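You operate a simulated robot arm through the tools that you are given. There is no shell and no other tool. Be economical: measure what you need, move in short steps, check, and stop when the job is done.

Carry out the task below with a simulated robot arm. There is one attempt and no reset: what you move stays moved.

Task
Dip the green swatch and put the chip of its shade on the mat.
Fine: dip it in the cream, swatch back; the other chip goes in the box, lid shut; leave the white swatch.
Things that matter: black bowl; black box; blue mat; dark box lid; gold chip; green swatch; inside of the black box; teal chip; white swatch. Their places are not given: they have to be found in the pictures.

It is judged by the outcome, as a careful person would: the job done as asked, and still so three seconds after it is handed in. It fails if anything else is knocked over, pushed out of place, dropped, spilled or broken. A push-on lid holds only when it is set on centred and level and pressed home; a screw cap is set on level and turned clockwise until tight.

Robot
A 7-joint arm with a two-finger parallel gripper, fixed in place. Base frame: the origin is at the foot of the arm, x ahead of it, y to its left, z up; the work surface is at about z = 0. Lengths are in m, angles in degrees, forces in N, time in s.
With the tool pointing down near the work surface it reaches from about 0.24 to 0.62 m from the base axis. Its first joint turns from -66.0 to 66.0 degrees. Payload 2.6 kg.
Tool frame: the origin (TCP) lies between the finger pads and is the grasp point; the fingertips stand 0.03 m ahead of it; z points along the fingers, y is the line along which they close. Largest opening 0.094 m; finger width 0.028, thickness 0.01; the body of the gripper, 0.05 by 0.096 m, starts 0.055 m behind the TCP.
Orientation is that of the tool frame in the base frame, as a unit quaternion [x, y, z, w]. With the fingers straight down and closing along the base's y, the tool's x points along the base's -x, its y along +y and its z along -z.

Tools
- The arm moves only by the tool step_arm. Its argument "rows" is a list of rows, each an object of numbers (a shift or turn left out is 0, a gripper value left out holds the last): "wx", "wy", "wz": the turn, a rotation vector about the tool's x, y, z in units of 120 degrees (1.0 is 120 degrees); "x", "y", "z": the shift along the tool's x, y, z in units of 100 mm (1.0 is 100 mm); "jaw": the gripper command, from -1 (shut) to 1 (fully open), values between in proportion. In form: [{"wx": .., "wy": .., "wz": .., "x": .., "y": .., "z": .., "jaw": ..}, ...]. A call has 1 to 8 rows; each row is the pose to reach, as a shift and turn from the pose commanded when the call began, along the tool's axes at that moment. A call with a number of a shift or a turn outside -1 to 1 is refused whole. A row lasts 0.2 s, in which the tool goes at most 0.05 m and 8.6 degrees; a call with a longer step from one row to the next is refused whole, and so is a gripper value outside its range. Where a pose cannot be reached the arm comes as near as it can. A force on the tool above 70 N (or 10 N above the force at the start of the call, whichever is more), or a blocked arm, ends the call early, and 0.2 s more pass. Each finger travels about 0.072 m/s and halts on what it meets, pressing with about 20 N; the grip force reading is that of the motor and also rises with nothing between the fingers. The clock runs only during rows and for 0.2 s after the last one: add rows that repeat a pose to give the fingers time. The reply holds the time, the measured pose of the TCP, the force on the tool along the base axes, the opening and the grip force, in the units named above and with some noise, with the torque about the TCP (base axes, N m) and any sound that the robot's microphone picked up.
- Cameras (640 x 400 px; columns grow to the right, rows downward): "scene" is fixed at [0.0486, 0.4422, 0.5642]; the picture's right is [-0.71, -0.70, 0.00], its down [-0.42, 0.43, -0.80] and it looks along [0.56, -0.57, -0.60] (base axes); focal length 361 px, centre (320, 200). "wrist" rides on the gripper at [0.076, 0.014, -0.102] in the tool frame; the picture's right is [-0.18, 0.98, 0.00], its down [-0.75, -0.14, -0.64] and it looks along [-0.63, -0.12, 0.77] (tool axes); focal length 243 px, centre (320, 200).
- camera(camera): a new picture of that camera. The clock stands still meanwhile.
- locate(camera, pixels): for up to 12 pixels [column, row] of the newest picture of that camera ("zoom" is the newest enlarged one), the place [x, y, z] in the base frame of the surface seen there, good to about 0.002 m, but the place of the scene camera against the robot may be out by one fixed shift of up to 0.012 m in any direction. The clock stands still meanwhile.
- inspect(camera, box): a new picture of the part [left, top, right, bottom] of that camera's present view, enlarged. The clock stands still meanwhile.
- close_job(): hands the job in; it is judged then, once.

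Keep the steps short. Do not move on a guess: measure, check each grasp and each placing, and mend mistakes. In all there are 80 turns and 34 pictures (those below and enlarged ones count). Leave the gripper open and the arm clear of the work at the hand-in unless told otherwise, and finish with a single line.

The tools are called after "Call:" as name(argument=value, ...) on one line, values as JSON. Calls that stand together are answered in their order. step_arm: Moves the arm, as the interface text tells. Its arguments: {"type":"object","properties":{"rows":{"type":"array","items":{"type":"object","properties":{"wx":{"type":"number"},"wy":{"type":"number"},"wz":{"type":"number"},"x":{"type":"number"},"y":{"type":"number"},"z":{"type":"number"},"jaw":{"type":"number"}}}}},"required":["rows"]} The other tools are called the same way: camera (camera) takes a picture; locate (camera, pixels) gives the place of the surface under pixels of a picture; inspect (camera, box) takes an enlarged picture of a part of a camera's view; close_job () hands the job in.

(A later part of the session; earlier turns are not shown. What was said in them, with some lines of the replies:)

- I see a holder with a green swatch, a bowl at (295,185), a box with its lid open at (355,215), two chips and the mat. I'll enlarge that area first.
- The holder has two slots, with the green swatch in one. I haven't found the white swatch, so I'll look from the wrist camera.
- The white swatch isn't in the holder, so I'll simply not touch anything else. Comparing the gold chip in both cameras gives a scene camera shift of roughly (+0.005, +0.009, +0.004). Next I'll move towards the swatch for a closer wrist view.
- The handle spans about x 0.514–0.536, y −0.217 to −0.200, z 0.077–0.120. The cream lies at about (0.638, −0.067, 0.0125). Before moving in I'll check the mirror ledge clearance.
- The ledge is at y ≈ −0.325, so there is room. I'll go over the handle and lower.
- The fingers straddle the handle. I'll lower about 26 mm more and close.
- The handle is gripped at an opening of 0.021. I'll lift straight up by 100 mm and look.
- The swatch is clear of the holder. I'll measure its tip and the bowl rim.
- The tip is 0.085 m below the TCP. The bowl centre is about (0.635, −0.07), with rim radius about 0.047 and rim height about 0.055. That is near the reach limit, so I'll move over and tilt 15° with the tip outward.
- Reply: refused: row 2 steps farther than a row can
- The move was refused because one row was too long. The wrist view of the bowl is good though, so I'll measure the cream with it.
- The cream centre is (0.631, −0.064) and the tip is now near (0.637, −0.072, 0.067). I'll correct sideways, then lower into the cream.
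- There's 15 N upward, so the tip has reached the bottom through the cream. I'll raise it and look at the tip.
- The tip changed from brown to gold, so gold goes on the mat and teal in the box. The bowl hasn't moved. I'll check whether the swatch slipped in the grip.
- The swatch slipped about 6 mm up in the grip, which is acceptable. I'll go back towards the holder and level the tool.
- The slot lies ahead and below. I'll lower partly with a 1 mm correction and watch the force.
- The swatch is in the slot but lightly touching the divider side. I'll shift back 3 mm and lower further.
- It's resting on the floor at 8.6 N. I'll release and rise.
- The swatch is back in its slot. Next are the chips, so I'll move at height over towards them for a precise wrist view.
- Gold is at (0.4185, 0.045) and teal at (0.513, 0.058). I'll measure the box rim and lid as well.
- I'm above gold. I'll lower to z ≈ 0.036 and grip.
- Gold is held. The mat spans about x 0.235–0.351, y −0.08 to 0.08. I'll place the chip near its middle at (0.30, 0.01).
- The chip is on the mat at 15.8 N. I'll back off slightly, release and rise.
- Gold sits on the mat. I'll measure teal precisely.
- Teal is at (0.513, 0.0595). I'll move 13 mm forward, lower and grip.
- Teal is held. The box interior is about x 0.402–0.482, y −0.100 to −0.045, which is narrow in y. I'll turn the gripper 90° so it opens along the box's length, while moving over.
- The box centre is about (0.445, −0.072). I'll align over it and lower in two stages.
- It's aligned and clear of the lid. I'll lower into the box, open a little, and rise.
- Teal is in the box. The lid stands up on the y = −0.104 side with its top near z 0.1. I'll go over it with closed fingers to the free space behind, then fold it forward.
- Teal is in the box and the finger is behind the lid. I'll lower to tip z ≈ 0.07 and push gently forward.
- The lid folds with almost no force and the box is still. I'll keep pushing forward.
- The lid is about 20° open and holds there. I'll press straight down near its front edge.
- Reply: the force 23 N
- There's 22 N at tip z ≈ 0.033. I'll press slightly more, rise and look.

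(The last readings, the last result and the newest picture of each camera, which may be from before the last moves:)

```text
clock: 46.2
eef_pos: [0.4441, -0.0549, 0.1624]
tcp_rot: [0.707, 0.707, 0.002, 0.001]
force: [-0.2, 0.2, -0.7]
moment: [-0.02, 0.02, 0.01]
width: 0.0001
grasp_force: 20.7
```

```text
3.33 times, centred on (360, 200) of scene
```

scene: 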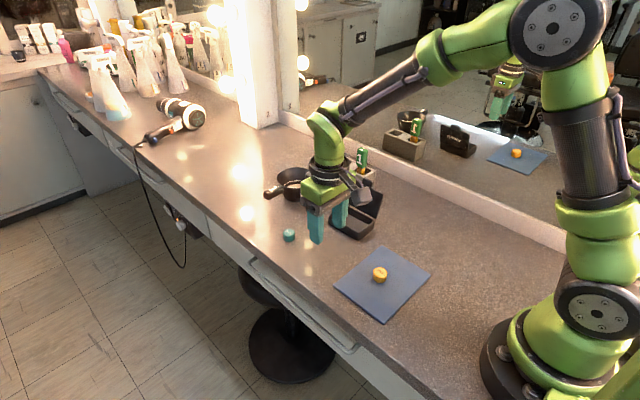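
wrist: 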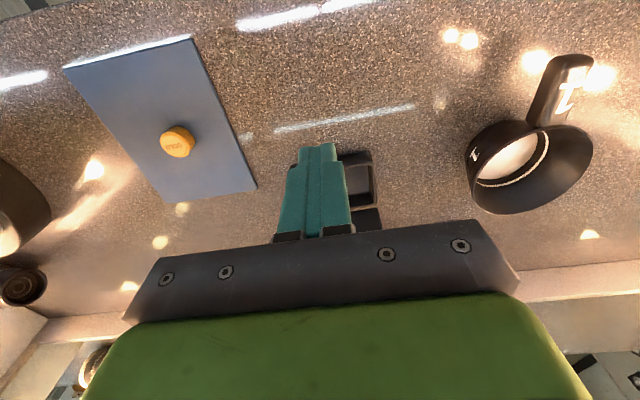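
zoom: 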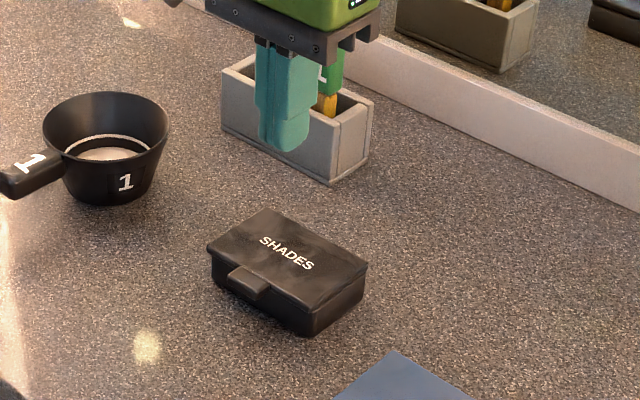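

The lid looks shut. I'll check that it's level and where the box sits.

Call:
locate(camera="zoom", pixels=[[220, 247], [268, 215], [358, 265], [305, 300], [285, 255], [312, 330], [240, 258]])

Call:
step_arm(rows=[{"z": -0.3, "jaw": 1}, {"x": 0.3, "z": -0.6, "jaw": 1}, {"x": 0.6, "z": -0.8, "jaw": 1}, {"x": 1.0, "z": -0.8, "jaw": 1}, {"x": 1.0, "z": -0.8, "jaw": 1}])

Call:
camera(camera="scene")

```text
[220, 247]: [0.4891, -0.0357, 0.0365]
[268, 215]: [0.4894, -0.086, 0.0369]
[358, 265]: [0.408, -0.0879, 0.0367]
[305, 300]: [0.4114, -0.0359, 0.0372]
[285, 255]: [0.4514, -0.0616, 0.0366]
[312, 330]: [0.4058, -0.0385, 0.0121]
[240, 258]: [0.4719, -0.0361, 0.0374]
```

```text
clock: 47.4
eef_pos: [0.4437, 0.0468, 0.2419]
tcp_rot: [0.707, 0.707, 0.0, 0.001]
force: [0.4, 0.1, 0.0]
moment: [0.01, -0.02, 0.0]
width: 0.0941
grasp_force: 0.1
```

```text
2 pictures are left
```

scene: 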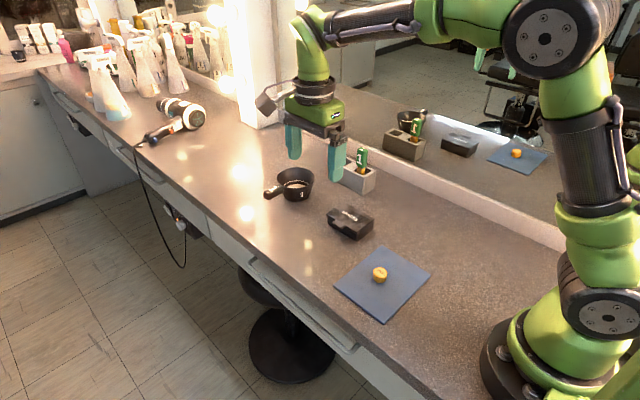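

The lid is level to within 1 mm. Gold is on the mat, teal is in the shut box, the swatch is back in its holder, and the arm is clear and open. I'll hand in.

Call:
close_job()

```text
The job is handed in.
```

Handed in: the green swatch was dipped in the cream, came up gold and went back in its holder; the gold chip is on the mat, the teal chip is in the box with the lid shut, the box may have shifted a few millimetres as I closed it, and I never saw the white swatch.
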